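You operate a simulated robot arm through the tools that you are given. There is no shell and no other tool. Be economical: measure what you need, move in short steps, check, and stop when the job is done.

You run a simulated two-armed robot. Do the job below in one go: nothing can be reset, and whatever is moved stays where it is left.

Task
Put the lens case on the booth shelf, shut the door and wind the shutter to 60 lx.
Fine: the black knob winds the shutter till the light meter shows it; switch the orange lamp on before the door shuts; the white lamp stays off.

Only the result counts: the job must be done as asked and must still hold three seconds after the hand-in. Knocking over, shifting, dropping, spilling or breaking anything else fails it.

Robot
Two 7-joint arms with two-finger parallel grippers on one trunk, on a base that drives. Base frame: it is fixed to the floor where the robot stands at the start and does not move with it; the origin is under the middle of the robot, x ahead of it, y to its left, z up. Readings come in m, rad, newtons and seconds.
The left shoulder is at the start at [0.06, 0.189, 1.201], the right one opposite. With the tool pointing down near the work surface each hand reaches from about 0.1 to 0.42 m from the robot's upright axis, wherever it stands, measured 20 degrees to its own side. Places, roughly: black knob [2.1, -0.8, 0.9]; booth door [0.9, -0.1, 1]; light meter [2, -0.8, 1]; orange booth switch [2, -0.8, 1]; top of the booth shelf [1.3, -0.7, 0.9]; white booth switch [2, -0.8, 1]. Payload 3.43 kg a hand.
Tool frame (each hand has its own): the origin (TCP) lies between the finger pads and is the grasp point; the fingertips stand 0.03 m ahead of it; z points along the fingers, y is the line along which they close. Largest opening 0.094 m; finger width 0.028, thickness 0.01; the body of the gripper, 0.05 by 0.096 m, starts 0.055 m behind the TCP.
Orientation is told as [roll, pitch, yaw] about the base's x, y, z axes, in that order, counted from this pose: with the fingers straight down and closing along the base's y, the tool's x points along the base's -x, its y along +y and its z along -z.

Tools
- The arms move only by the tool drive_tool. It takes "left_increments", "right_increments" or both (then of equal length, played together; a hand with none holds still); each is a list of rows, each a list of 7 numbers: the shift along the base's x, y, z in m, then the turn, a rotation vector about the base's x, y, z in rad, then the finger opening in m, from 0 to 0.094. In form: [[dx, dy, dz, wx, wy, wz, gripper], ...]. A call has 1 to 20 rows; each row shifts and turns the commanded pose from where the row before left it. A row lasts 0.2 s, in which the tool goes at most 0.05 m and 0.15 rad; a call with a longer step from one row to the next is refused whole, and so is a gripper value outside its range. A pose out of reach is approached as far as the arm can. The call stops where the force on the tool passes 60 N (or 10 N more than at its start, if that is more) or the arm is blocked; 0.2 s more then pass. The fingers move at their own pace (about 0.153 m/s each) and stop on an object; they squeeze with about 39 N. The grip force told is the motor's: it shows also when the fingers shut on nothing. Time passes only in rows, and 0.2 s behind the last, so rows that do not move let the fingers close. The reply holds the time, the measured pose of the TCP, the force on the tool along the base axes, the opening and the grip force, in the units named above and with some noise, with the torque about the TCP (base axes, N m) and any sound that the robot's microphone picked up, and new pictures: "show" is both (left out), scene, wrist or none (wrist: the cameras of the hands that moved).
- Cameras (640 x 400 px; columns grow to the right, rows downward): "scene" is now at [0.0085, -0.0034, 1.7407]; the picture's right is [-0.06, -1.00, 0.00], its down [-0.84, 0.05, -0.54] and it looks along [0.54, -0.03, -0.84] (base axes); focal length 274 px, centre (320, 200). "left" rides on the left gripper at [0.076, -0.014, -0.103] in its tool frame; the picture's right is [0.18, 0.98, 0.00], its down [-0.75, 0.14, -0.64] and it looks along [-0.63, 0.12, 0.77] (tool axes); focal length 243 px, centre (320, 200). "right" rides on the right gripper at [0.076, 0.014, -0.102] in its tool frame; the picture's right is [-0.18, 0.98, 0.00], its down [-0.75, -0.14, -0.64] and it looks along [-0.63, -0.12, 0.77] (tool axes); focal length 243 px, centre (320, 200). There is no depth. A picture from a camera that has moved, and an enlarged one, comes with that camera's place and axes in the base frame and with its lens.
- move_column(by): slides the trunk up (or, below 0, down) by that many m; the arms and the scene camera ride with it, the base frame stays. It gives what a move gives, with no picture.
- steer(legs): drives the robot by 1 to 6 legs, each [ahead, left, turn to the left] in m, m and rad, along the robot's own axes; the way and the turn of a leg run together, so that a leg with both is an arc; at most 1.5 m and 3.142 rad a leg. The arms and the cameras ride along, it lands a little off, and it stops where it bumps. It gives what a move gives, and a new picture of the scene camera.
- aim_head(pan, tilt): turns the head with the scene camera to pan (to the left, within 1.501 rad either way) and tilt (down, from -0.506 to 1.204), counted from straight ahead of the robot. It gives what a move gives, and a new picture of the scene camera.
- zoom(camera, box): a new picture of the part [left, top, right, bottom] of that camera's present view, enlarged. It takes no simulated time.
- close_job(): hands the job in; it is judged then, once.

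Work in short steps. Places have to be worked out from the pictures, the camera data and where the tool is seen: move nearer, look again, correct. Check each grasp and each placing, and mend what went wrong. You have 120 turns and 260 pictures in all, those below and enlarged ones among them. Open the grippers and draw the arms clear of the work before you hand the job in, unless the task says otherwise; then end with one line.

The tools are called after "Request:" by a JSON object that holds its "api" and its "payload". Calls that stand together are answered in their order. drive_tool: Moves the arms, as the interface text tells. Its arguments: {"type":"object","properties":{"left_increments":{"type":"array","items":{"type":"array","items":{"type":"number"}}},"right_increments":{"type":"array","items":{"type":"array","items":{"type":"number"}}},"show":{"type":"string","enum":["both","scene","wrist","none"]}},"required":[]} The other tools are called the same way: move_column (by) slides the trunk up or down; steer (legs) drives the base; aim_head (pan, tilt) turns the head that bears the scene camera; zoom (camera, box) takes an enlarged picture of a part of a camera's view; close_job () hands the job in.

At the start:

```text
clock: 0.0
left_position: [0.4119, 0.0234, 1.2323]
left_tool_rot: [0.0, 0.0, -0.003]
left_force: [0.5, -0.1, 0.5]
left_moment: [0.02, 0.0, -0.02]
left_grip_width: 0.0939
left_grip_force: 0.1
right_position: [0.3379, -0.2364, 1.2875]
right_tool_rot: [-0.002, 0.0, 0.002]
right_force: [0.2, -0.2, -0.5]
right_moment: [-0.01, 0.04, 0.03]
right_grip_width: 0.094
right_grip_force: 0.0
trunk travel left (down, up): [-0.873, 0.117]
robot x, y, heading: [0.0012, -0.0002, 0.008]
head pan, tilt: [-0.063, 1.004]
```

scene: 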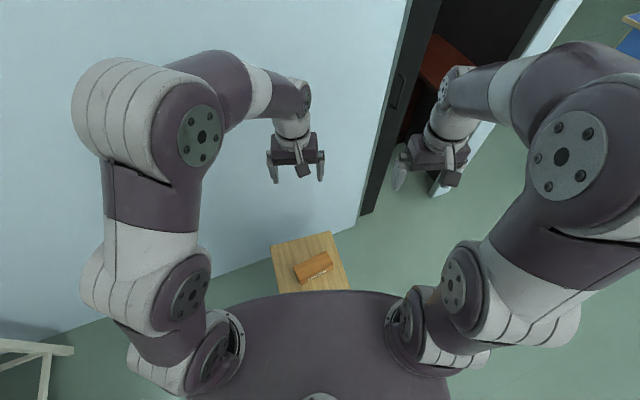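
right: 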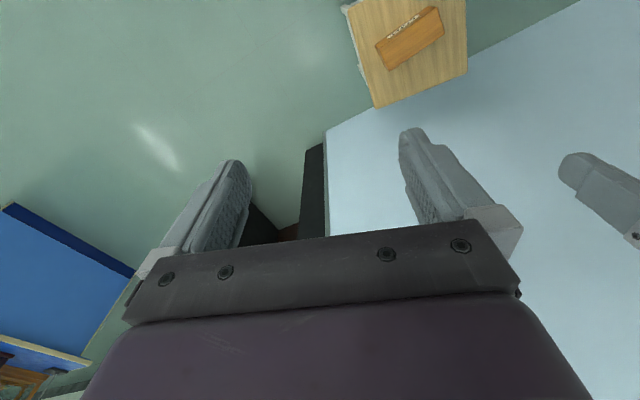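
left: 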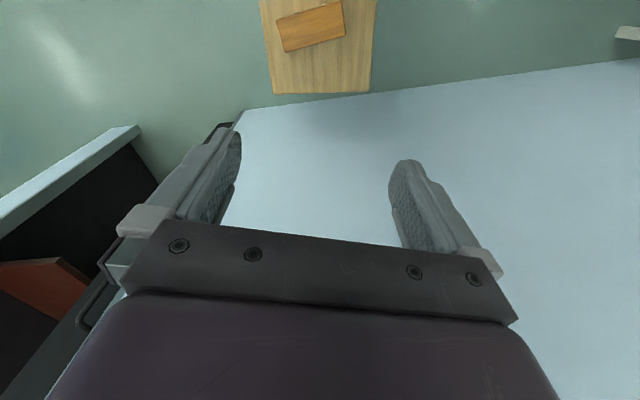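

I see a small wooden stand with an orange-brown case near my front and a dark booth with a door to the front right. I look around with the head first.

Request:
{"api": "aim_head", "payload": {"pan": -0.5, "tilt": 0.5}}

Request:
{"api": "aim_head", "payload": {"pan": -1.0, "tilt": 0.3}}

Request:
{"api": "aim_head", "payload": {"pan": 0.3, "tilt": 0.6}}

```text
clock: 0.9
left_position: [0.4121, 0.0233, 1.2332]
left_tool_rot: [0.0, 0.0, 0.0]
left_force: [-0.2, 0.1, -0.2]
left_moment: [0.01, 0.02, -0.02]
left_grip_width: 0.094
left_grip_force: 0.0
right_position: [0.3373, -0.2378, 1.287]
right_tool_rot: [-0.002, -0.001, 0.001]
right_force: [-0.1, 0.5, -0.3]
right_moment: [-0.01, -0.02, 0.0]
right_grip_width: 0.0939
right_grip_force: 0.0
trunk travel left (down, up): [-0.873, 0.117]
robot x, y, heading: [-0.0001, 0.0013, -0.002]
head pan, tilt: [-0.499, 0.499]
camera scene: at [0.0191, -0.0425, 1.7819], right [-0.48, -0.88, 0.0], down [-0.42, 0.23, -0.88], along [0.77, -0.42, -0.48], focal length 274 px, centre (320, 200)
```

scene: 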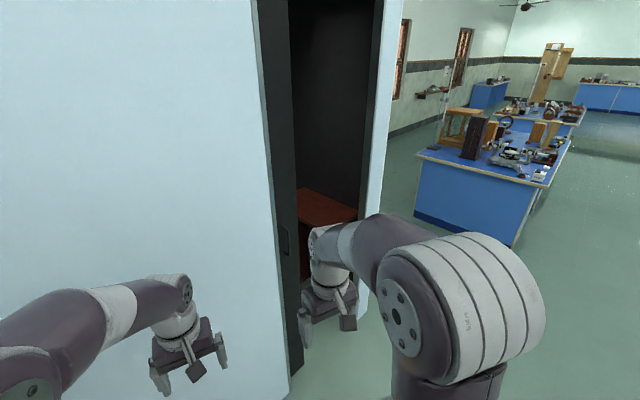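

```text
clock: 1.9
left_position: [0.412, 0.0236, 1.2327]
left_tool_rot: [-0.001, -0.001, 0.0]
left_force: [0.2, 0.6, 0.0]
left_moment: [-0.03, -0.02, 0.01]
left_grip_width: 0.094
left_grip_force: 0.1
right_position: [0.3372, -0.2373, 1.288]
right_tool_rot: [-0.001, 0.0, 0.001]
right_force: [0.1, 0.5, 0.1]
right_moment: [0.01, 0.0, -0.01]
right_grip_width: 0.0941
right_grip_force: 0.1
trunk travel left (down, up): [-0.873, 0.117]
robot x, y, heading: [-0.0004, 0.001, 0.002]
head pan, tilt: [-1.0, 0.3]
camera scene: at [-0.0102, -0.0776, 1.8004], right [-0.84, -0.54, 0.0], down [-0.16, 0.25, -0.96], along [0.52, -0.8, -0.3], focal length 274 px, centre (320, 200)
```

scene: 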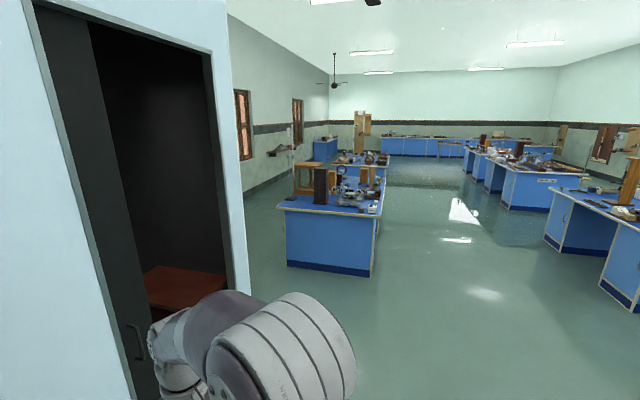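

```text
clock: 3.3
left_position: [0.4124, 0.0241, 1.2326]
left_tool_rot: [-0.001, 0.001, -0.001]
left_force: [0.9, -0.2, 0.9]
left_moment: [-0.02, 0.0, -0.01]
left_grip_width: 0.0939
left_grip_force: 0.0
right_position: [0.3365, -0.2376, 1.2879]
right_tool_rot: [0.001, -0.001, 0.001]
right_force: [-0.3, 1.0, -0.2]
right_moment: [0.0, 0.01, 0.01]
right_grip_width: 0.0939
right_grip_force: 0.0
trunk travel left (down, up): [-0.873, 0.117]
robot x, y, heading: [0.0003, -0.0007, 0.001]
head pan, tilt: [0.3, 0.6]
camera scene: at [0.0237, 0.027, 1.7729], right [0.29, -0.96, 0.0], down [-0.54, -0.17, -0.83], along [0.79, 0.24, -0.56], focal length 274 px, centre (320, 200)
```

scene: 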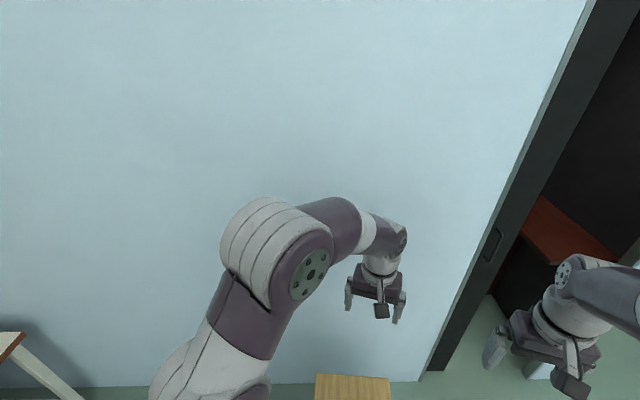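

The booth front is angled about 0.29 rad, opening at about (0.95,-0.65). The case estimate is (0.39,0.0,0.63). I look closer at the case from both cameras.

Request:
{"api": "zoom", "payload": {"camera": "left", "box": [240, 0, 400, 100]}}

Request:
{"api": "aim_head", "payload": {"pan": 0.0, "tilt": 1.2}}

Request:
{"api": "zoom", "payload": {"camera": "scene", "box": [240, 150, 400, 250]}}

```text
4.00 times, centred on (320, 50) of left
camera zoom: at [0.3374, 0.0086, 1.3359], right [-0.18, 0.98, 0.0], down [0.75, 0.14, 0.64], along [0.63, 0.12, -0.77], focal length 970 px, centre (320, 800)
```

zoom: 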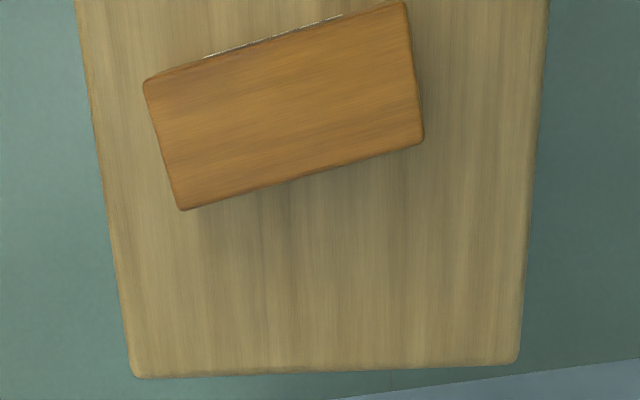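

```text
clock: 4.3
left_position: [0.4125, 0.0247, 1.2332]
left_tool_rot: [0.001, 0.0, -0.001]
left_force: [-0.5, -0.1, -0.7]
left_moment: [0.03, 0.01, -0.01]
left_grip_width: 0.0939
left_grip_force: 0.0
right_position: [0.3388, -0.2378, 1.2882]
right_tool_rot: [0.0, 0.002, -0.001]
right_force: [-0.1, -0.2, 0.2]
right_moment: [0.02, -0.02, -0.02]
right_grip_width: 0.0939
right_grip_force: 0.0
trunk travel left (down, up): [-0.873, 0.117]
robot x, y, heading: [-0.0008, -0.0022, 0.003]
head pan, tilt: [0.0, 1.201]
camera scene: at [-0.0048, 0.001, 1.7284], right [0.0, -1.0, 0.0], down [-0.93, 0.0, -0.36], along [0.36, 0.0, -0.93], focal length 274 px, centre (320, 200)
```

scene: 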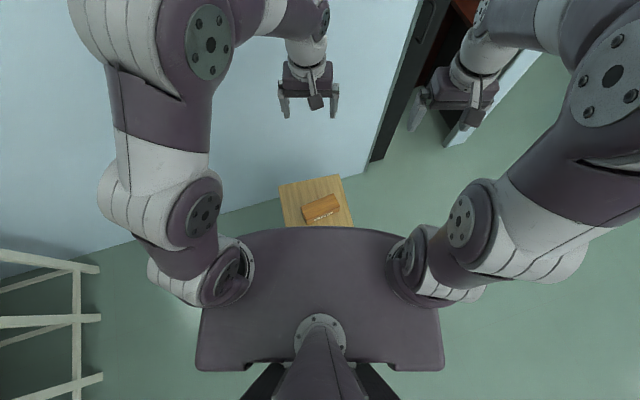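

```text
4.00 times, centred on (320, 200) of scene
camera zoom: at [-0.0048, 0.001, 1.7284], right [0.0, -1.0, 0.0], down [-0.93, 0.0, -0.36], along [0.36, 0.0, -0.93], focal length 1096 px, centre (320, 200)
```

zoom: 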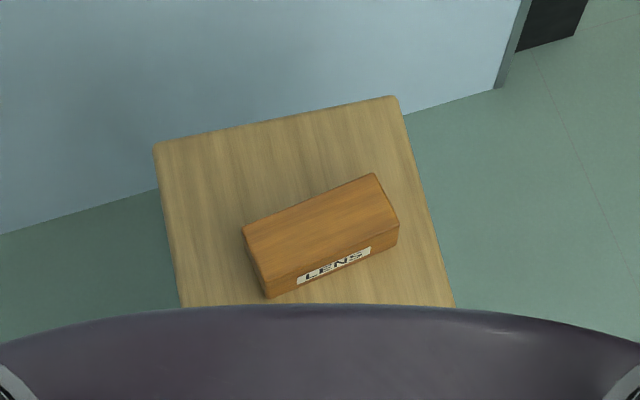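

Case is about 0.158×0.06 m, its top at z≈0.61, its long axis along (0.41,-0.91). I lower the trunk so the left hand can reach down, then turn the hand.

Request:
{"api": "move_column", "payload": {"by": -0.4}}

Request:
{"api": "drive_tool", "payload": {"left_increments": [[0, 0, 0, 0, 0, -0.143, 0.094], [0, 0, 0, 0, 0, -0.143, 0.094], [0, 0, 0, 0, 0, -0.143, 0.094], [0, 0, 0, 0, 0, -0.143, 0.094], [0, 0, 0, 0, 0, -0.143, 0.094], [0, 0, 0, 0, 0, -0.143, 0.094], [0, 0, 0, 0, 0, -0.143, 0.094], [0, 0, 0, 0, 0, -0.143, 0.094], [0, 0, 0, 0, 0, 0, 0.094]]}}

```text
clock: 8.2
left_position: [0.4118, 0.0238, 0.8317]
left_tool_rot: [0.0, -0.001, 0.0]
left_force: [0.1, -0.4, -1.0]
left_moment: [0.03, 0.0, 0.01]
left_grip_width: 0.094
left_grip_force: 0.1
right_position: [0.338, -0.2373, 0.8885]
right_tool_rot: [0.001, 0.002, 0.0]
right_force: [0.0, 0.0, 0.0]
right_moment: [-0.01, -0.03, 0.01]
right_grip_width: 0.0937
right_grip_force: 0.1
trunk travel left (down, up): [-0.473, 0.517]
robot x, y, heading: [-0.0007, 0.0018, 0.004]
head pan, tilt: [0.0, 1.201]
```

```text
clock: 10.2
left_position: [0.413, 0.0239, 0.8325]
left_tool_rot: [0.001, 0.0, -1.145]
left_force: [0.5, 0.0, -0.1]
left_moment: [0.04, 0.0, -0.02]
left_grip_width: 0.0941
left_grip_force: 0.1
right_position: [0.338, -0.2363, 0.887]
right_tool_rot: [0.0, 0.001, 0.0]
right_force: [0.5, 0.0, -0.5]
right_moment: [-0.02, -0.01, 0.01]
right_grip_width: 0.0941
right_grip_force: 0.0
trunk travel left (down, up): [-0.473, 0.517]
robot x, y, heading: [-0.0002, 0.0012, -0.004]
head pan, tilt: [0.0, 1.201]
camera scene: at [-0.0049, 0.001, 1.3283], right [0.0, -1.0, 0.0], down [-0.93, 0.0, -0.36], along [0.36, 0.0, -0.93], focal length 274 px, centre (320, 200)
camera left: at [0.3694, 0.0861, 0.9358], right [0.82, 0.57, 0.0], down [0.44, -0.63, 0.64], along [0.37, -0.53, -0.77], focal length 243 px, centre (320, 200)
```

scene: 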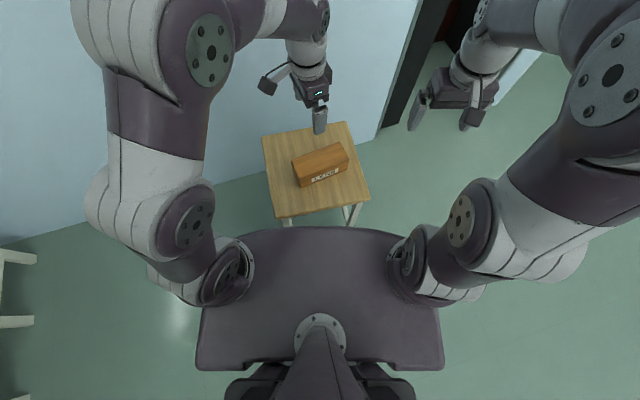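
left: 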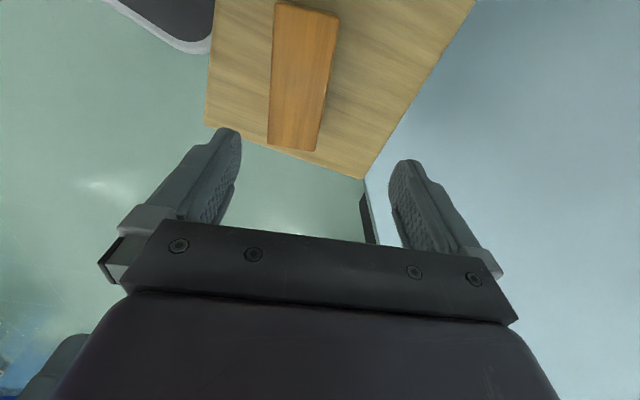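

Rotated cleanly. I zoom to measure the case anew from the lower view.

Request:
{"api": "zoom", "payload": {"camera": "scene", "box": [240, 110, 400, 210]}}

Request:
{"api": "zoom", "payload": {"camera": "left", "box": [160, 0, 480, 200]}}

```text
4.00 times, centred on (320, 160) of scene
camera zoom: at [-0.0049, 0.001, 1.3283], right [0.0, -1.0, 0.0], down [-0.93, 0.0, -0.36], along [0.36, 0.0, -0.93], focal length 1096 px, centre (320, 360)
```

zoom: 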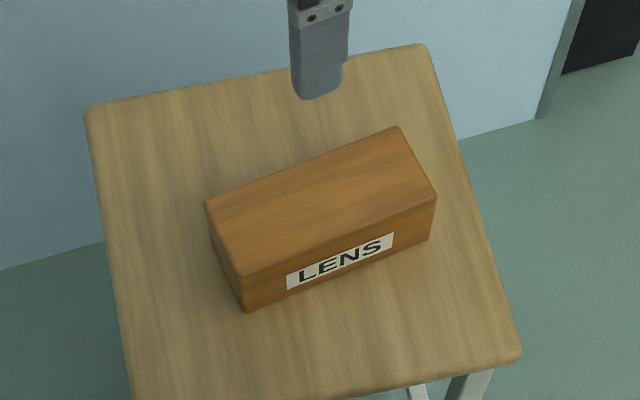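

```text
2.00 times, centred on (320, 100) of left
camera zoom: at [0.3694, 0.0861, 0.9358], right [0.82, 0.57, 0.0], down [0.44, -0.63, 0.64], along [0.37, -0.53, -0.77], focal length 485 px, centre (320, 400)
```

zoom: 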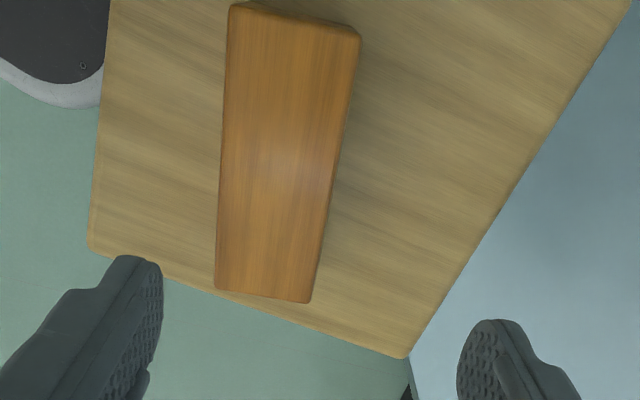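

Case centre is (0.400,-0.001), top z≈0.612, stool top ≈0.555. I align above it and descend to TCP z≈0.64 first.

Request:
{"api": "drive_tool", "payload": {"left_increments": [[-0.013, -0.025, 0, 0, 0, -0.012, 0.094], [0, 0, -0.04, 0, 0, 0, 0.094], [0, 0, -0.04, 0, 0, 0, 0.094], [0, 0, -0.04, 0, 0, 0, 0.094], [0, 0, -0.04, 0, 0, 0, 0.094], [0, 0, -0.032, 0, 0, 0, 0.094], [0, 0, 0, 0, 0, 0, 0.094]]}}

```text
clock: 11.8
left_position: [0.4001, -0.0013, 0.6409]
left_tool_rot: [0.001, -0.001, -1.155]
left_force: [1.2, 0.2, 0.2]
left_moment: [0.01, 0.0, 0.0]
left_grip_width: 0.0939
left_grip_force: 0.0
right_position: [0.3382, -0.2362, 0.8862]
right_tool_rot: [-0.002, 0.001, -0.001]
right_force: [0.8, 0.0, 0.0]
right_moment: [0.03, -0.01, -0.03]
right_grip_width: 0.0943
right_grip_force: 0.0
trunk travel left (down, up): [-0.473, 0.517]
robot x, y, heading: [-0.0034, -0.0016, -0.004]
head pan, tilt: [0.0, 1.201]
camera scene: at [-0.0051, 0.001, 1.3283], right [0.0, -1.0, 0.0], down [-0.93, 0.0, -0.36], along [0.36, 0.0, -0.93], focal length 274 px, centre (320, 200)
camera left: at [0.3564, 0.0612, 0.7433], right [0.83, 0.56, 0.0], down [0.43, -0.63, 0.64], along [0.36, -0.53, -0.77], focal length 243 px, centre (320, 200)
```

scene: 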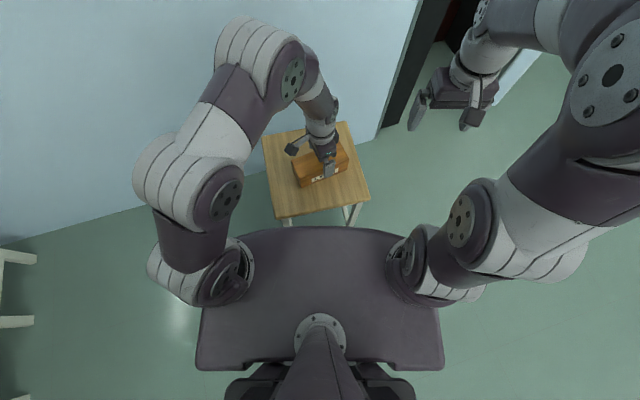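
left: 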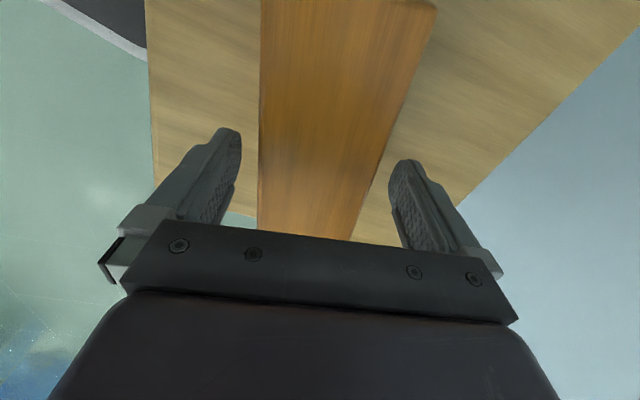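

The fingers straddle the case. I descend and close.

Request:
{"api": "drive_tool", "payload": {"left_increments": [[0, 0, -0.025, 0, 0, 0, 0.094], [0, 0, -0.021, 0, 0, 0, 0.094], [0, 0, 0, 0, 0, 0, 0.094], [0, 0, 0, 0, 0, 0, 0.05], [0, 0, 0, 0, 0, 0, 0.04], [0, 0, 0, 0, 0, 0, 0.04]], "show": "wrist"}}

```text
clock: 13.2
left_position: [0.4002, -0.0024, 0.5933]
left_tool_rot: [0.001, 0.0, -1.155]
left_force: [-0.8, -0.3, 0.0]
left_moment: [0.05, -0.02, 0.0]
left_grip_width: 0.0741
left_grip_force: 39.1
right_position: [0.3379, -0.2378, 0.8879]
right_tool_rot: [0.001, -0.001, 0.0]
right_force: [0.7, 0.0, -0.6]
right_moment: [0.0, 0.01, 0.0]
right_grip_width: 0.0939
right_grip_force: 0.0
trunk travel left (down, up): [-0.473, 0.517]
robot x, y, heading: [-0.0024, 0.0033, -0.007]
head pan, tilt: [0.0, 1.201]
camera left: at [0.357, 0.0613, 0.6967], right [0.83, 0.56, 0.0], down [0.43, -0.63, 0.64], along [0.36, -0.53, -0.77], focal length 243 px, centre (320, 200)
```

left: 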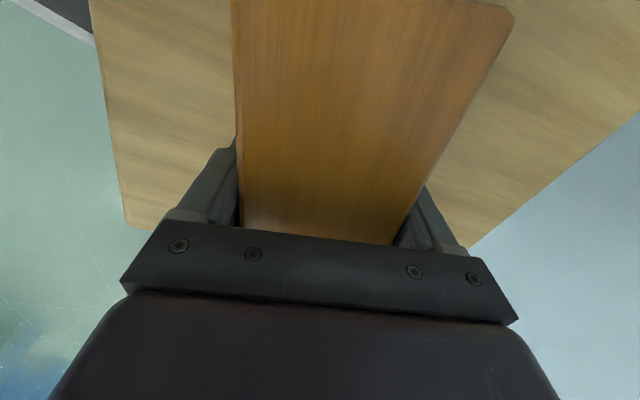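

Gripped at 0.074 m width. Lift straight up.

Request:
{"api": "drive_tool", "payload": {"left_increments": [[0, 0, 0.02, 0, 0, 0, 0.04], [0, 0, 0.03, 0, 0, 0, 0.04], [0, 0, 0.04, 0, 0, 0, 0.04], [0, 0, 0.04, 0, 0, 0, 0.04], [0, 0, 0.04, 0, 0, 0, 0.04], [0, 0, 0.04, 0, 0, 0, 0.04], [0, 0, 0.04, 0, 0, 0, 0.04], [0, 0, 0, 0, 0, 0, 0.04]]}}

Request:
{"api": "move_column", "payload": {"by": 0.4}}

Request:
{"api": "aim_head", "payload": {"pan": -0.6, "tilt": 0.8}}

```text
clock: 15.0
left_position: [0.4012, -0.0006, 0.8453]
left_tool_rot: [0.0, -0.001, -1.157]
left_force: [-0.4, -0.5, -3.4]
left_moment: [-0.04, -0.03, 0.0]
left_grip_width: 0.0741
left_grip_force: 38.9
right_position: [0.3373, -0.2382, 0.8871]
right_tool_rot: [-0.002, -0.001, 0.0]
right_force: [0.3, 0.8, 0.7]
right_moment: [0.02, -0.01, 0.0]
right_grip_width: 0.094
right_grip_force: 0.0
trunk travel left (down, up): [-0.473, 0.517]
robot x, y, heading: [-0.002, -0.0017, -0.002]
head pan, tilt: [0.0, 1.201]
camera scene: at [-0.0045, 0.001, 1.3283], right [0.0, -1.0, 0.0], down [-0.93, 0.0, -0.36], along [0.36, 0.0, -0.93], focal length 274 px, centre (320, 200)
camera left: at [0.3581, 0.0619, 0.9484], right [0.83, 0.56, 0.0], down [0.43, -0.63, 0.64], along [0.36, -0.53, -0.77], focal length 243 px, centre (320, 200)
```

scene: 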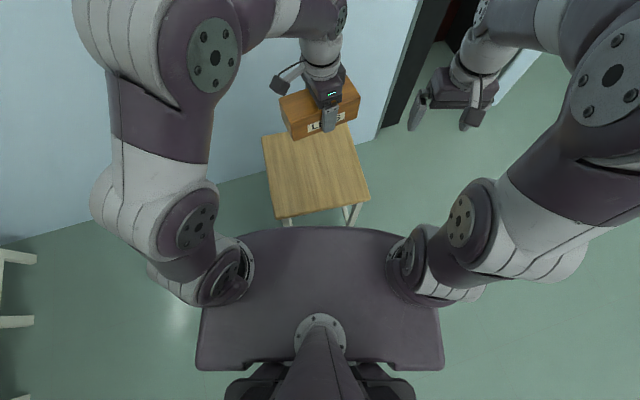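
left: 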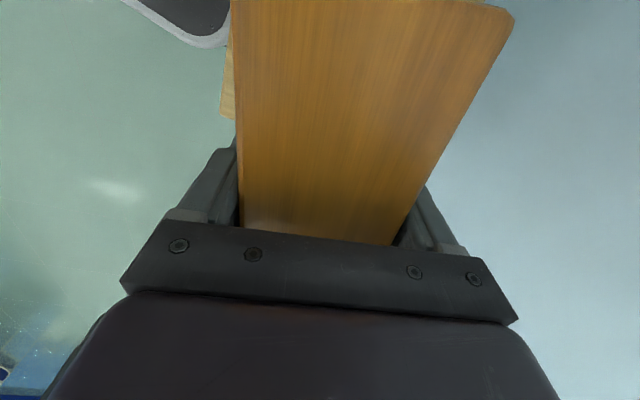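

```text
clock: 18.8
left_position: [0.4008, -0.0018, 1.2451]
left_tool_rot: [0.0, 0.001, -1.155]
left_force: [-1.2, -0.7, -3.3]
left_moment: [0.02, 0.02, -0.02]
left_grip_width: 0.0742
left_grip_force: 39.2
right_position: [0.3389, -0.2376, 1.2873]
right_tool_rot: [0.0, -0.001, 0.0]
right_force: [-0.2, 0.1, 0.2]
right_moment: [0.01, 0.01, -0.04]
right_grip_width: 0.0941
right_grip_force: 0.0
trunk travel left (down, up): [-0.873, 0.117]
robot x, y, heading: [-0.0004, -0.0, -0.001]
head pan, tilt: [0.0, 1.201]
```

```text
clock: 19.8
left_position: [0.4003, -0.0022, 1.2458]
left_tool_rot: [0.0, 0.0, -1.157]
left_force: [-0.6, -0.4, -3.7]
left_moment: [0.01, 0.02, 0.02]
left_grip_width: 0.0739
left_grip_force: 38.4
right_position: [0.3371, -0.2374, 1.289]
right_tool_rot: [-0.002, -0.001, 0.0]
right_force: [-0.9, 0.2, 0.0]
right_moment: [0.03, 0.0, 0.0]
right_grip_width: 0.094
right_grip_force: 0.1
trunk travel left (down, up): [-0.873, 0.117]
robot x, y, heading: [0.0021, -0.0036, 0.002]
head pan, tilt: [-0.6, 0.799]
camera scene: at [0.0061, -0.0445, 1.756], right [-0.56, -0.83, 0.0], down [-0.59, 0.4, -0.7], along [0.57, -0.39, -0.72], focal length 274 px, centre (320, 200)
```

scene: 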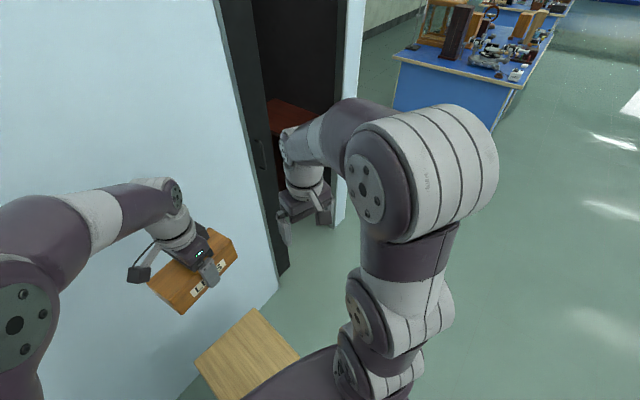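

The case is held securely. I back off from the stool, shift right and turn to face the booth opening squarely.

Request:
{"api": "steer", "payload": {"legs": [[-0.2, 0, 0], [0, -0.9, 0], [0, 0, 0.287]]}}

Request:
{"api": "aim_head", "payload": {"pan": 0, "tilt": 0.5}}

```text
clock: 26.7
left_position: [0.1869, -0.7865, 1.2449]
left_tool_rot: [-0.001, 0.0, -0.863]
left_force: [-0.4, 0.0, -2.2]
left_moment: [0.0, 0.0, 0.0]
left_grip_width: 0.074
left_grip_force: 39.0
right_position: [0.1934, -1.0306, 1.2872]
right_tool_rot: [0.001, -0.001, 0.29]
right_force: [-0.1, 0.0, -0.7]
right_moment: [0.0, -0.01, 0.0]
right_grip_width: 0.0941
right_grip_force: 0.0
trunk travel left (down, up): [-0.873, 0.117]
robot x, y, heading: [-0.1994, -0.9021, 0.296]
head pan, tilt: [-0.6, 0.799]
camera scene: at [-0.1789, -0.9411, 1.756], right [-0.3, -0.95, 0.0], down [-0.68, 0.22, -0.7], along [0.66, -0.21, -0.72], focal length 274 px, centre (320, 200)
```

scene: 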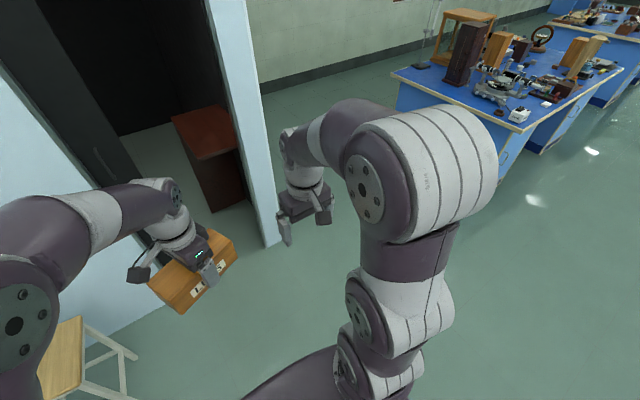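

```text
clock: 27.7
left_position: [0.1857, -0.7867, 1.245]
left_tool_rot: [-0.002, 0.0, -0.865]
left_force: [0.4, 0.3, -3.7]
left_moment: [0.0, 0.03, 0.02]
left_grip_width: 0.0741
left_grip_force: 38.7
right_position: [0.1938, -1.0306, 1.286]
right_tool_rot: [0.0, 0.0, 0.291]
right_force: [0.9, -0.8, -0.9]
right_moment: [-0.05, 0.0, -0.01]
right_grip_width: 0.0939
right_grip_force: 0.0
trunk travel left (down, up): [-0.873, 0.117]
robot x, y, heading: [-0.1967, -0.9001, 0.293]
head pan, tilt: [0.0, 0.499]
camera scene: at [-0.1687, -0.8902, 1.7819], right [0.29, -0.96, 0.0], down [-0.46, -0.14, -0.88], along [0.84, 0.25, -0.48], focal length 274 px, centre (320, 200)
```

scene: 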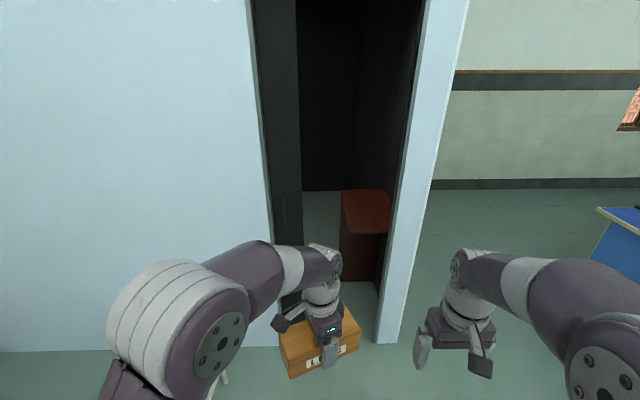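

The shelf is a red pedestal by the right inner wall. I zoom to measure it.

Request:
{"api": "zoom", "payload": {"camera": "scene", "box": [240, 120, 480, 360]}}

```text
1.67 times, centred on (360, 240) of scene
camera zoom: at [-0.1687, -0.8902, 1.7819], right [0.29, -0.96, 0.0], down [-0.46, -0.14, -0.88], along [0.84, 0.25, -0.48], focal length 457 px, centre (253, 133)
```

zoom: 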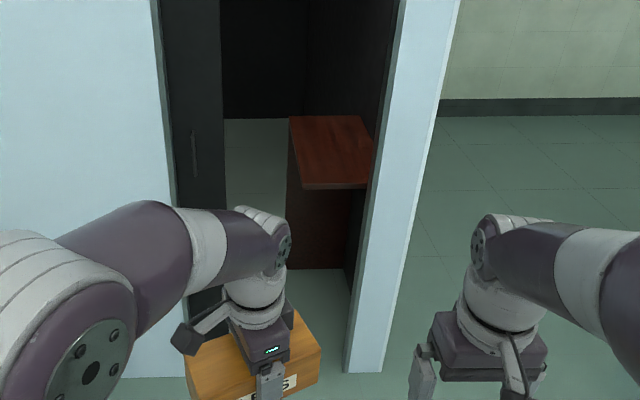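

Opening spans about 0.49 m; the shelf front lies about 0.1 m behind the front plane. I test the left arm's forward reach in free space while aligning the case with the booth front.

Request:
{"api": "drive_tool", "payload": {"left_increments": [[0.0229, 0.0278, -0.03, 0, 0, -0.083, 0.04], [0.0229, 0.0278, -0.03, 0, 0, -0.083, 0.04], [0.0229, 0.0278, -0.03, 0, 0, -0.083, 0.04], [0.0229, 0.0278, -0.03, 0, 0, -0.083, 0.04], [0.0229, 0.0278, -0.03, 0, 0, -0.083, 0.04], [0, 0, 0, 0, 0, 0, 0.04]], "show": "scene"}}

```text
clock: 29.1
left_position: [0.301, -0.6461, 1.096]
left_tool_rot: [-0.001, -0.002, -1.28]
left_force: [0.0, 0.0, -2.4]
left_moment: [-0.01, 0.05, 0.0]
left_grip_width: 0.0745
left_grip_force: 39.5
right_position: [0.1925, -1.0321, 1.2874]
right_tool_rot: [0.001, -0.001, 0.291]
right_force: [-0.6, -0.7, -0.3]
right_moment: [0.06, -0.01, 0.0]
right_grip_width: 0.0939
right_grip_force: 0.0
trunk travel left (down, up): [-0.873, 0.117]
robot x, y, heading: [-0.1996, -0.9004, 0.294]
head pan, tilt: [0.0, 0.499]
camera scene: at [-0.17, -0.8908, 1.782], right [0.29, -0.96, 0.0], down [-0.46, -0.14, -0.88], along [0.84, 0.25, -0.48], focal length 274 px, centre (320, 200)
```

scene: 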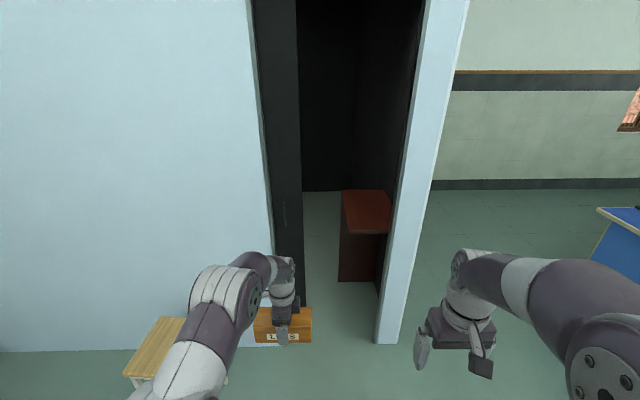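

Reached 0.55 m forward easily. I test 0.15 m more.

Request:
{"api": "drive_tool", "payload": {"left_increments": [[0.0287, 0.0087, 0, 0, 0, 0, 0.04], [0.0287, 0.0087, 0, 0, 0, 0, 0.04], [0.0287, 0.0087, 0, 0, 0, 0, 0.04], [0.0287, 0.0087, 0, 0, 0, 0, 0.04], [0.0287, 0.0087, 0, 0, 0, 0, 0.04], [0, 0, 0, 0, 0, 0, 0.04]], "show": "scene"}}

```text
clock: 30.5
left_position: [0.3452, -0.6161, 1.0671]
left_tool_rot: [-0.001, -0.001, -1.28]
left_force: [-0.3, -0.6, -3.8]
left_moment: [-0.01, -0.01, 0.0]
left_grip_width: 0.0743
left_grip_force: 38.8
left hand out of reach, approached as far as the arm can: row 2, 3, 4, 5
right_position: [0.1941, -1.0303, 1.2886]
right_tool_rot: [-0.002, -0.001, 0.292]
right_force: [-1.1, 0.6, 0.0]
right_moment: [0.02, 0.0, -0.02]
right_grip_width: 0.0939
right_grip_force: 0.0
trunk travel left (down, up): [-0.873, 0.117]
robot x, y, heading: [-0.1938, -0.8999, 0.291]
head pan, tilt: [0.0, 0.499]
camera scene: at [-0.1691, -0.8897, 1.782], right [0.29, -0.96, 0.0], down [-0.46, -0.14, -0.88], along [0.84, 0.25, -0.48], focal length 274 px, centre (320, 200)
```

scene: 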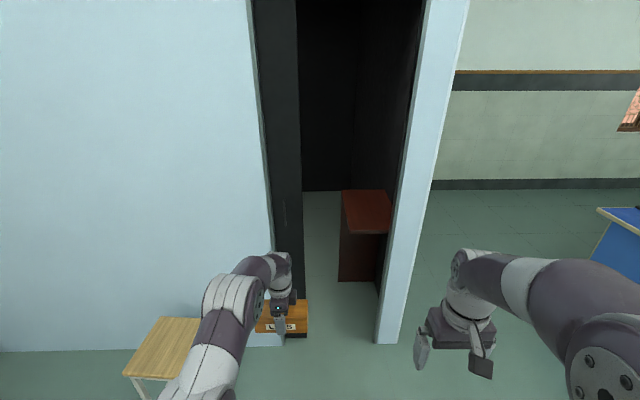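

Forward limit is ~0.6 m, so standing with the axis ~0.4 m off the front will do. I draw both hands back before approaching.

Request:
{"api": "drive_tool", "payload": {"left_increments": [[-0.0383, -0.0116, 0.0, 0, 0, 0, 0.04], [-0.0383, -0.0116, 0.0, 0, 0, 0, 0.04], [-0.0383, -0.0116, 0.0, 0, 0, 0, 0.04], [-0.0383, -0.0116, 0.0, 0, 0, 0, 0.04], [-0.0383, -0.0116, 0.0, 0, 0, 0, 0.04], [-0.0383, -0.0116, 0.0, 0, 0, 0, 0.04], [0, 0, 0, 0, 0, 0, 0.04]], "right_increments": [[-0.0287, -0.0087, 0, 0, 0, 0, 0.094], [-0.0287, -0.0087, 0, 0, 0, 0, 0.094], [-0.0287, -0.0087, 0, 0, 0, 0, 0.094], [-0.0287, -0.0087, 0, 0, 0, 0, 0.094], [-0.0287, -0.0087, 0, 0, 0, 0, 0.094], [0, 0, 0, 0, 0, 0, 0.094], [0, 0, 0, 0, 0, 0, 0.094]], "show": "none"}}

```text
clock: 32.1
left_position: [0.1162, -0.6894, 1.0685]
left_tool_rot: [0.0, 0.001, -1.281]
left_force: [0.1, -0.3, -4.1]
left_moment: [0.0, 0.01, 0.0]
left_grip_width: 0.0742
left_grip_force: 39.1
right_position: [0.082, -1.067, 1.2803]
right_tool_rot: [0.0, 0.004, 0.292]
right_force: [0.2, -1.1, 0.7]
right_moment: [0.03, 0.0, -0.01]
right_grip_width: 0.0939
right_grip_force: 0.1
right hand out of reach, approached as far as the arm can: row 4, 5
trunk travel left (down, up): [-0.873, 0.117]
robot x, y, heading: [-0.1988, -0.9005, 0.288]
head pan, tilt: [0.0, 0.499]
```

Now drive: right 0.41, then forward 0.6, and check.

Request:
{"api": "steer", "payload": {"legs": [[0, -0.41, 0], [0.55, 0, 0]]}}

Request:
{"api": "aim_head", "payload": {"pan": 0.15, "tilt": 0.75}}

```text
clock: 37.3
left_position: [0.7448, -0.9214, 1.0695]
left_tool_rot: [-0.001, -0.002, -1.281]
left_force: [0.0, 0.0, -3.6]
left_moment: [-0.01, -0.01, 0.01]
left_grip_width: 0.0742
left_grip_force: 39.0
right_position: [0.7088, -1.2979, 1.2804]
right_tool_rot: [-0.001, 0.001, 0.289]
right_force: [-0.5, 0.7, -0.1]
right_moment: [0.01, 0.01, 0.01]
right_grip_width: 0.094
right_grip_force: 0.0
trunk travel left (down, up): [-0.873, 0.117]
robot x, y, heading: [0.4304, -1.1301, 0.291]
head pan, tilt: [0.0, 0.499]
camera scene: at [0.4601, -1.1207, 1.782], right [0.29, -0.96, 0.0], down [-0.46, -0.14, -0.88], along [0.84, 0.25, -0.48], focal length 274 px, centre (320, 200)
```

scene: 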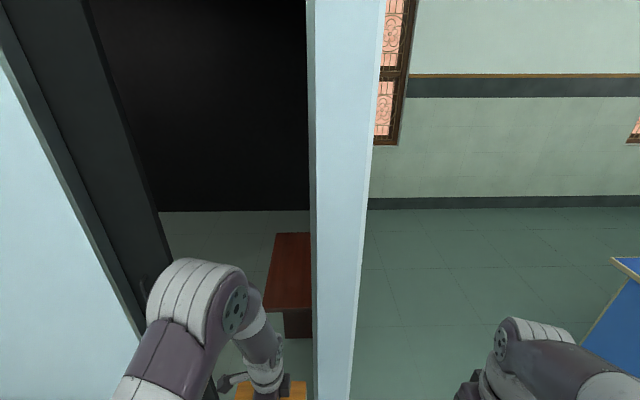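

```text
clock: 38.1
left_position: [0.7453, -0.9215, 1.0692]
left_tool_rot: [-0.002, -0.001, -1.281]
left_force: [-0.8, 0.2, -4.4]
left_moment: [-0.01, 0.01, 0.02]
left_grip_width: 0.0739
left_grip_force: 39.4
right_position: [0.7121, -1.2984, 1.2787]
right_tool_rot: [-0.001, 0.002, 0.29]
right_force: [0.4, 0.4, 0.2]
right_moment: [0.03, -0.01, -0.02]
right_grip_width: 0.0939
right_grip_force: 0.0
trunk travel left (down, up): [-0.873, 0.117]
robot x, y, heading: [0.4332, -1.1292, 0.293]
head pan, tilt: [0.15, 0.75]
camera scene: at [0.4498, -1.1109, 1.7601], right [0.43, -0.9, 0.0], down [-0.62, -0.29, -0.73], along [0.66, 0.31, -0.68], focal length 274 px, centre (320, 200)
```

scene: 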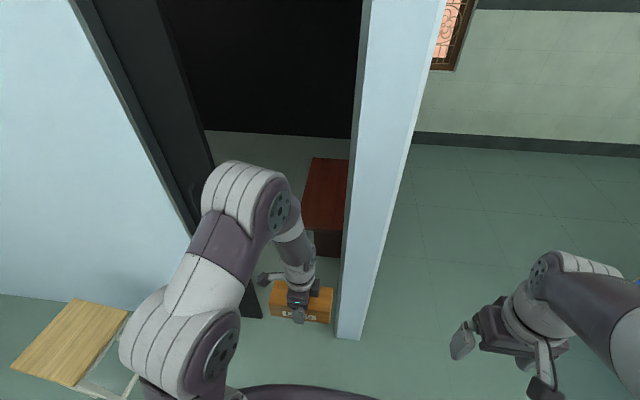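

Good alignment. I zoom to refine the shelf corners.

Request:
{"api": "zoom", "payload": {"camera": "scene", "box": [240, 140, 400, 240]}}

```text
4.00 times, centred on (320, 190) of scene
camera zoom: at [0.4498, -1.1109, 1.7601], right [0.43, -0.9, 0.0], down [-0.62, -0.29, -0.73], along [0.66, 0.31, -0.68], focal length 1096 px, centre (320, 240)
```

zoom: 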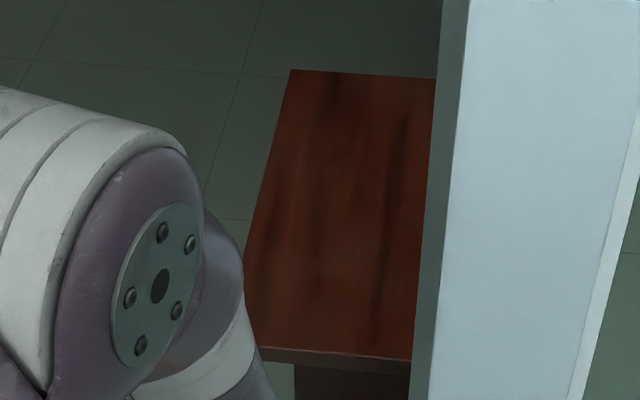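

Shelf left edge t≈0.40, front edge ~0.13 m inside, top z≈0.88. I shift 0.03 left and drive 0.27 forward.

Request:
{"api": "steer", "payload": {"legs": [[0, 0.03, 0], [0.27, 0, 0]]}}

Request:
{"api": "aim_head", "payload": {"pan": 0.15, "tilt": 1.0}}

```text
clock: 40.4
left_position: [0.9952, -0.8128, 1.0696]
left_tool_rot: [0.0, -0.001, -1.28]
left_force: [0.2, -0.7, -2.9]
left_moment: [-0.01, 0.02, 0.02]
left_grip_width: 0.0741
left_grip_force: 39.0
right_position: [0.9604, -1.1903, 1.2808]
right_tool_rot: [0.001, 0.001, 0.291]
right_force: [0.4, 0.0, 0.0]
right_moment: [0.0, 0.02, 0.0]
right_grip_width: 0.0939
right_grip_force: 0.0
trunk travel left (down, up): [-0.873, 0.117]
robot x, y, heading: [0.6854, -1.0209, 0.294]
head pan, tilt: [0.15, 0.75]
camera scene: at [0.6997, -1.0036, 1.7601], right [0.43, -0.9, 0.0], down [-0.62, -0.29, -0.73], along [0.66, 0.31, -0.68], focal length 274 px, centre (320, 200)
```

scene: 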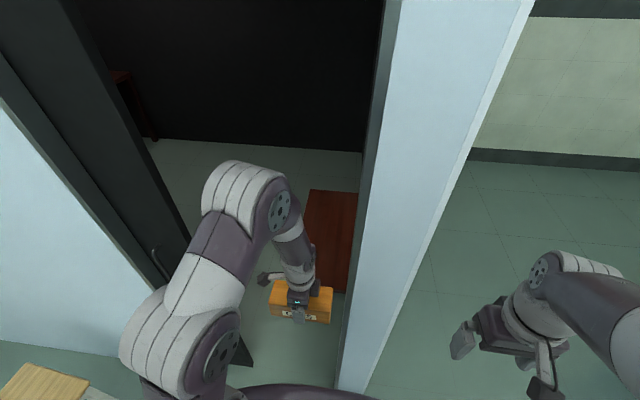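

```text
clock: 41.2
left_position: [0.9987, -0.8135, 1.069]
left_tool_rot: [-0.003, 0.0, -1.278]
left_force: [-0.9, -0.4, -3.3]
left_moment: [0.0, 0.02, 0.0]
left_grip_width: 0.0742
left_grip_force: 38.9
right_position: [0.9655, -1.1899, 1.2792]
right_tool_rot: [0.0, 0.003, 0.291]
right_force: [-0.3, 0.7, -0.3]
right_moment: [0.01, 0.01, 0.0]
right_grip_width: 0.0936
right_grip_force: 0.0
trunk travel left (down, up): [-0.873, 0.117]
robot x, y, heading: [0.6843, -1.0249, 0.294]
head pan, tilt: [0.15, 1.0]
camera scene: at [0.6909, -1.0092, 1.7409], right [0.43, -0.9, 0.0], down [-0.76, -0.36, -0.54], along [0.49, 0.23, -0.84], focal length 274 px, centre (320, 200)
```

scene: 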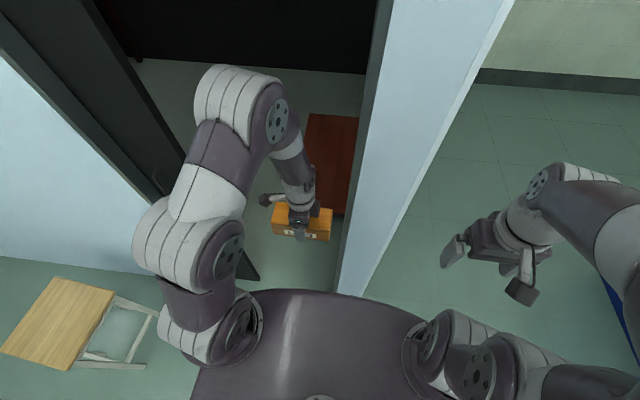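

TCP is at the opening plane. I extend 0.22 m inward at this height, above the shelf.

Request:
{"api": "drive_tool", "payload": {"left_increments": [[0.0357, 0.0087, 0, 0, 0, 0, 0.04], [0.0357, 0.0087, 0, 0, 0, 0, 0.04], [0.0357, 0.0087, 0, 0, 0, 0, 0.04], [0.0357, 0.0087, 0, 0, 0, 0, 0.04], [0.0357, 0.0087, 0, 0, 0, 0, 0.04], [0.0357, 0.0087, 0, 0, 0, 0, 0.04], [0, 0, 0, 0, 0, 0, 0.04]]}}

```text
clock: 42.8
left_position: [1.213, -0.7618, 1.0702]
left_tool_rot: [-0.001, 0.001, -1.279]
left_force: [0.3, -0.6, -2.6]
left_moment: [0.0, 0.01, -0.01]
left_grip_width: 0.0741
left_grip_force: 39.1
right_position: [0.9621, -1.1903, 1.2793]
right_tool_rot: [0.0, 0.002, 0.291]
right_force: [1.3, -0.2, 0.5]
right_moment: [-0.01, 0.02, -0.04]
right_grip_width: 0.0941
right_grip_force: 0.0
trunk travel left (down, up): [-0.873, 0.117]
robot x, y, heading: [0.6858, -1.0207, 0.293]
head pan, tilt: [0.15, 1.0]
camera scene: at [0.6893, -1.0095, 1.7409], right [0.43, -0.9, 0.0], down [-0.76, -0.36, -0.54], along [0.49, 0.23, -0.84], focal length 274 px, centre (320, 200)
camera left: at [1.1783, -0.6934, 1.1741], right [0.89, 0.46, 0.0], down [0.35, -0.68, 0.64], along [0.29, -0.57, -0.77], focal length 243 px, centre (320, 200)
```

scene: 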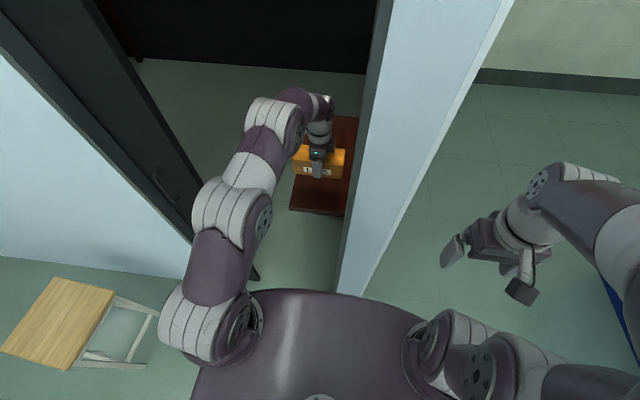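
left: 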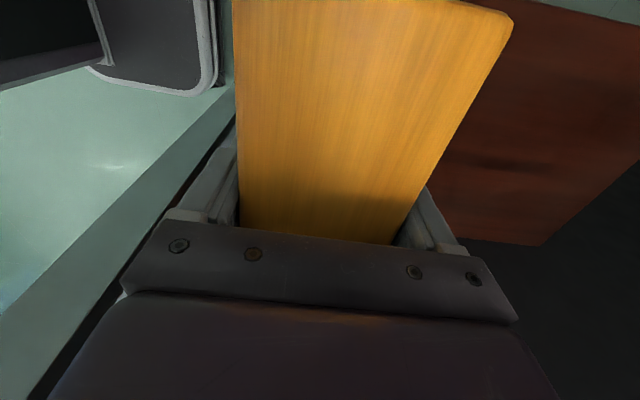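

Request:
{"api": "zoom", "payload": {"camera": "scene", "box": [260, 110, 380, 230]}}

```text
3.33 times, centred on (320, 170) of scene
camera zoom: at [0.6893, -1.0095, 1.7409], right [0.43, -0.9, 0.0], down [-0.76, -0.36, -0.54], along [0.49, 0.23, -0.84], focal length 913 px, centre (320, 300)
```

zoom: 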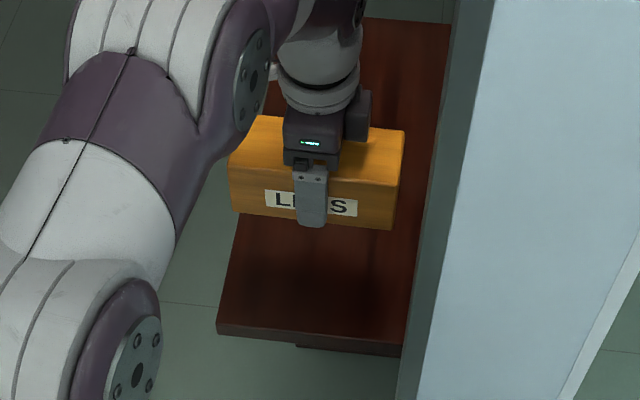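

Case will land ~0.02 m from the shelf's left edge; I shift 0.025 m right, then lower the trunk 0.12 m.

Request:
{"api": "drive_tool", "payload": {"left_increments": [[0.0035, -0.012, 0, 0, 0, 0, 0.04], [0.0035, -0.012, 0, 0, 0, 0, 0.04], [0, 0, 0, 0, 0, 0, 0.04]], "show": "none"}}

Request:
{"api": "move_column", "payload": {"by": -0.12}}

Request:
{"api": "zoom", "payload": {"camera": "scene", "box": [240, 100, 400, 260]}}

Request:
{"api": "zoom", "payload": {"camera": "left", "box": [0, 0, 640, 400]}}

```text
clock: 43.6
left_position: [1.2202, -0.7869, 1.0703]
left_tool_rot: [-0.002, 0.0, -1.28]
left_force: [0.6, -0.1, -2.6]
left_moment: [0.01, -0.01, 0.0]
left_grip_width: 0.0741
left_grip_force: 38.8
right_position: [0.9624, -1.1909, 1.2807]
right_tool_rot: [0.0, 0.002, 0.291]
right_force: [0.1, -0.1, -0.6]
right_moment: [0.01, 0.02, -0.02]
right_grip_width: 0.0939
right_grip_force: 0.0
trunk travel left (down, up): [-0.873, 0.117]
robot x, y, heading: [0.681, -1.024, 0.293]
head pan, tilt: [0.15, 1.0]
```

```text
clock: 45.1
left_position: [1.2195, -0.7855, 0.9507]
left_tool_rot: [-0.001, 0.0, -1.279]
left_force: [-0.2, 0.8, -2.3]
left_moment: [0.01, 0.0, -0.01]
left_grip_width: 0.074
left_grip_force: 38.8
right_position: [0.9635, -1.1909, 1.1601]
right_tool_rot: [0.0, 0.001, 0.292]
right_force: [0.6, 0.0, 0.6]
right_moment: [0.0, 0.01, -0.03]
right_grip_width: 0.0937
right_grip_force: 0.0
trunk travel left (down, up): [-0.753, 0.237]
robot x, y, heading: [0.6838, -1.0275, 0.294]
head pan, tilt: [0.15, 1.0]
```

```text
2.50 times, centred on (320, 180) of scene
camera zoom: at [0.6898, -1.0094, 1.6209], right [0.43, -0.9, 0.0], down [-0.76, -0.36, -0.54], along [0.49, 0.23, -0.84], focal length 685 px, centre (320, 250)
```

zoom: 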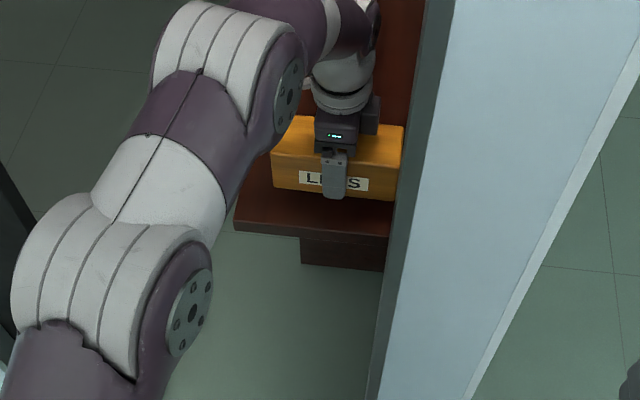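

```text
1.00 times, centred on (320, 200) of left (not enlarged: the box is as wide or as high as the picture)
camera zoom: at [1.185, -0.7184, 1.0532], right [0.89, 0.46, 0.0], down [0.35, -0.68, 0.64], along [0.29, -0.57, -0.77], focal length 243 px, centre (320, 200)
```

zoom: 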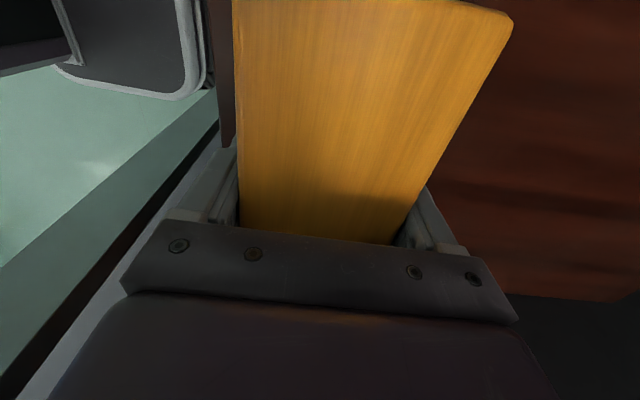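

Case bottom is about 0.02–0.03 m above the shelf. I lower in small steps watching the force.

Request:
{"api": "drive_tool", "payload": {"left_increments": [[0, 0, -0.006, 0, 0, 0, 0.04], [0, 0, -0.005, 0, 0, 0, 0.04], [0, 0, 0, 0, 0, 0, 0.04]], "show": "none"}}

Request:
{"api": "drive_tool", "payload": {"left_increments": [[0, 0, -0.005, 0, 0, 0, 0.04], [0, 0, 0, 0, 0, 0, 0.04]], "show": "none"}}

Request:
{"api": "drive_tool", "payload": {"left_increments": [[0, 0, -0.004, 0, 0, 0, 0.04], [0, 0, 0, 0, 0, 0, 0.04]], "show": "none"}}

```text
clock: 45.9
left_position: [1.2191, -0.7863, 0.9395]
left_tool_rot: [0.003, -0.001, -1.279]
left_force: [0.3, -0.2, -2.8]
left_moment: [0.01, -0.01, -0.02]
left_grip_width: 0.074
left_grip_force: 39.1
right_position: [0.9643, -1.1903, 1.1602]
right_tool_rot: [0.0, 0.003, 0.292]
right_force: [0.3, -0.4, 0.0]
right_moment: [0.01, 0.0, 0.0]
right_grip_width: 0.0943
right_grip_force: 0.1
trunk travel left (down, up): [-0.753, 0.237]
robot x, y, heading: [0.6856, -1.022, 0.294]
head pan, tilt: [0.15, 1.0]
```

```text
clock: 46.5
left_position: [1.2195, -0.7872, 0.9351]
left_tool_rot: [-0.003, 0.0, -1.28]
left_force: [0.0, 0.0, -1.7]
left_moment: [0.0, -0.04, 0.03]
left_grip_width: 0.0739
left_grip_force: 38.9
right_position: [0.9635, -1.1906, 1.1602]
right_tool_rot: [0.0, 0.002, 0.292]
right_force: [0.0, 0.2, 0.5]
right_moment: [0.01, 0.0, 0.02]
right_grip_width: 0.0944
right_grip_force: 0.0
trunk travel left (down, up): [-0.753, 0.237]
robot x, y, heading: [0.6838, -1.0245, 0.293]
head pan, tilt: [0.15, 1.0]
```

```text
clock: 47.1
left_position: [1.2197, -0.7857, 0.9295]
left_tool_rot: [-0.001, -0.002, -1.279]
left_force: [0.2, -0.2, -1.9]
left_moment: [-0.03, 0.01, 0.02]
left_grip_width: 0.0739
left_grip_force: 39.1
right_position: [0.9637, -1.1909, 1.1585]
right_tool_rot: [-0.001, 0.0, 0.292]
right_force: [0.3, 0.8, 0.1]
right_moment: [-0.03, 0.01, -0.03]
right_grip_width: 0.0943
right_grip_force: 0.0
trunk travel left (down, up): [-0.753, 0.237]
robot x, y, heading: [0.6822, -1.023, 0.292]
head pan, tilt: [0.15, 1.0]
```

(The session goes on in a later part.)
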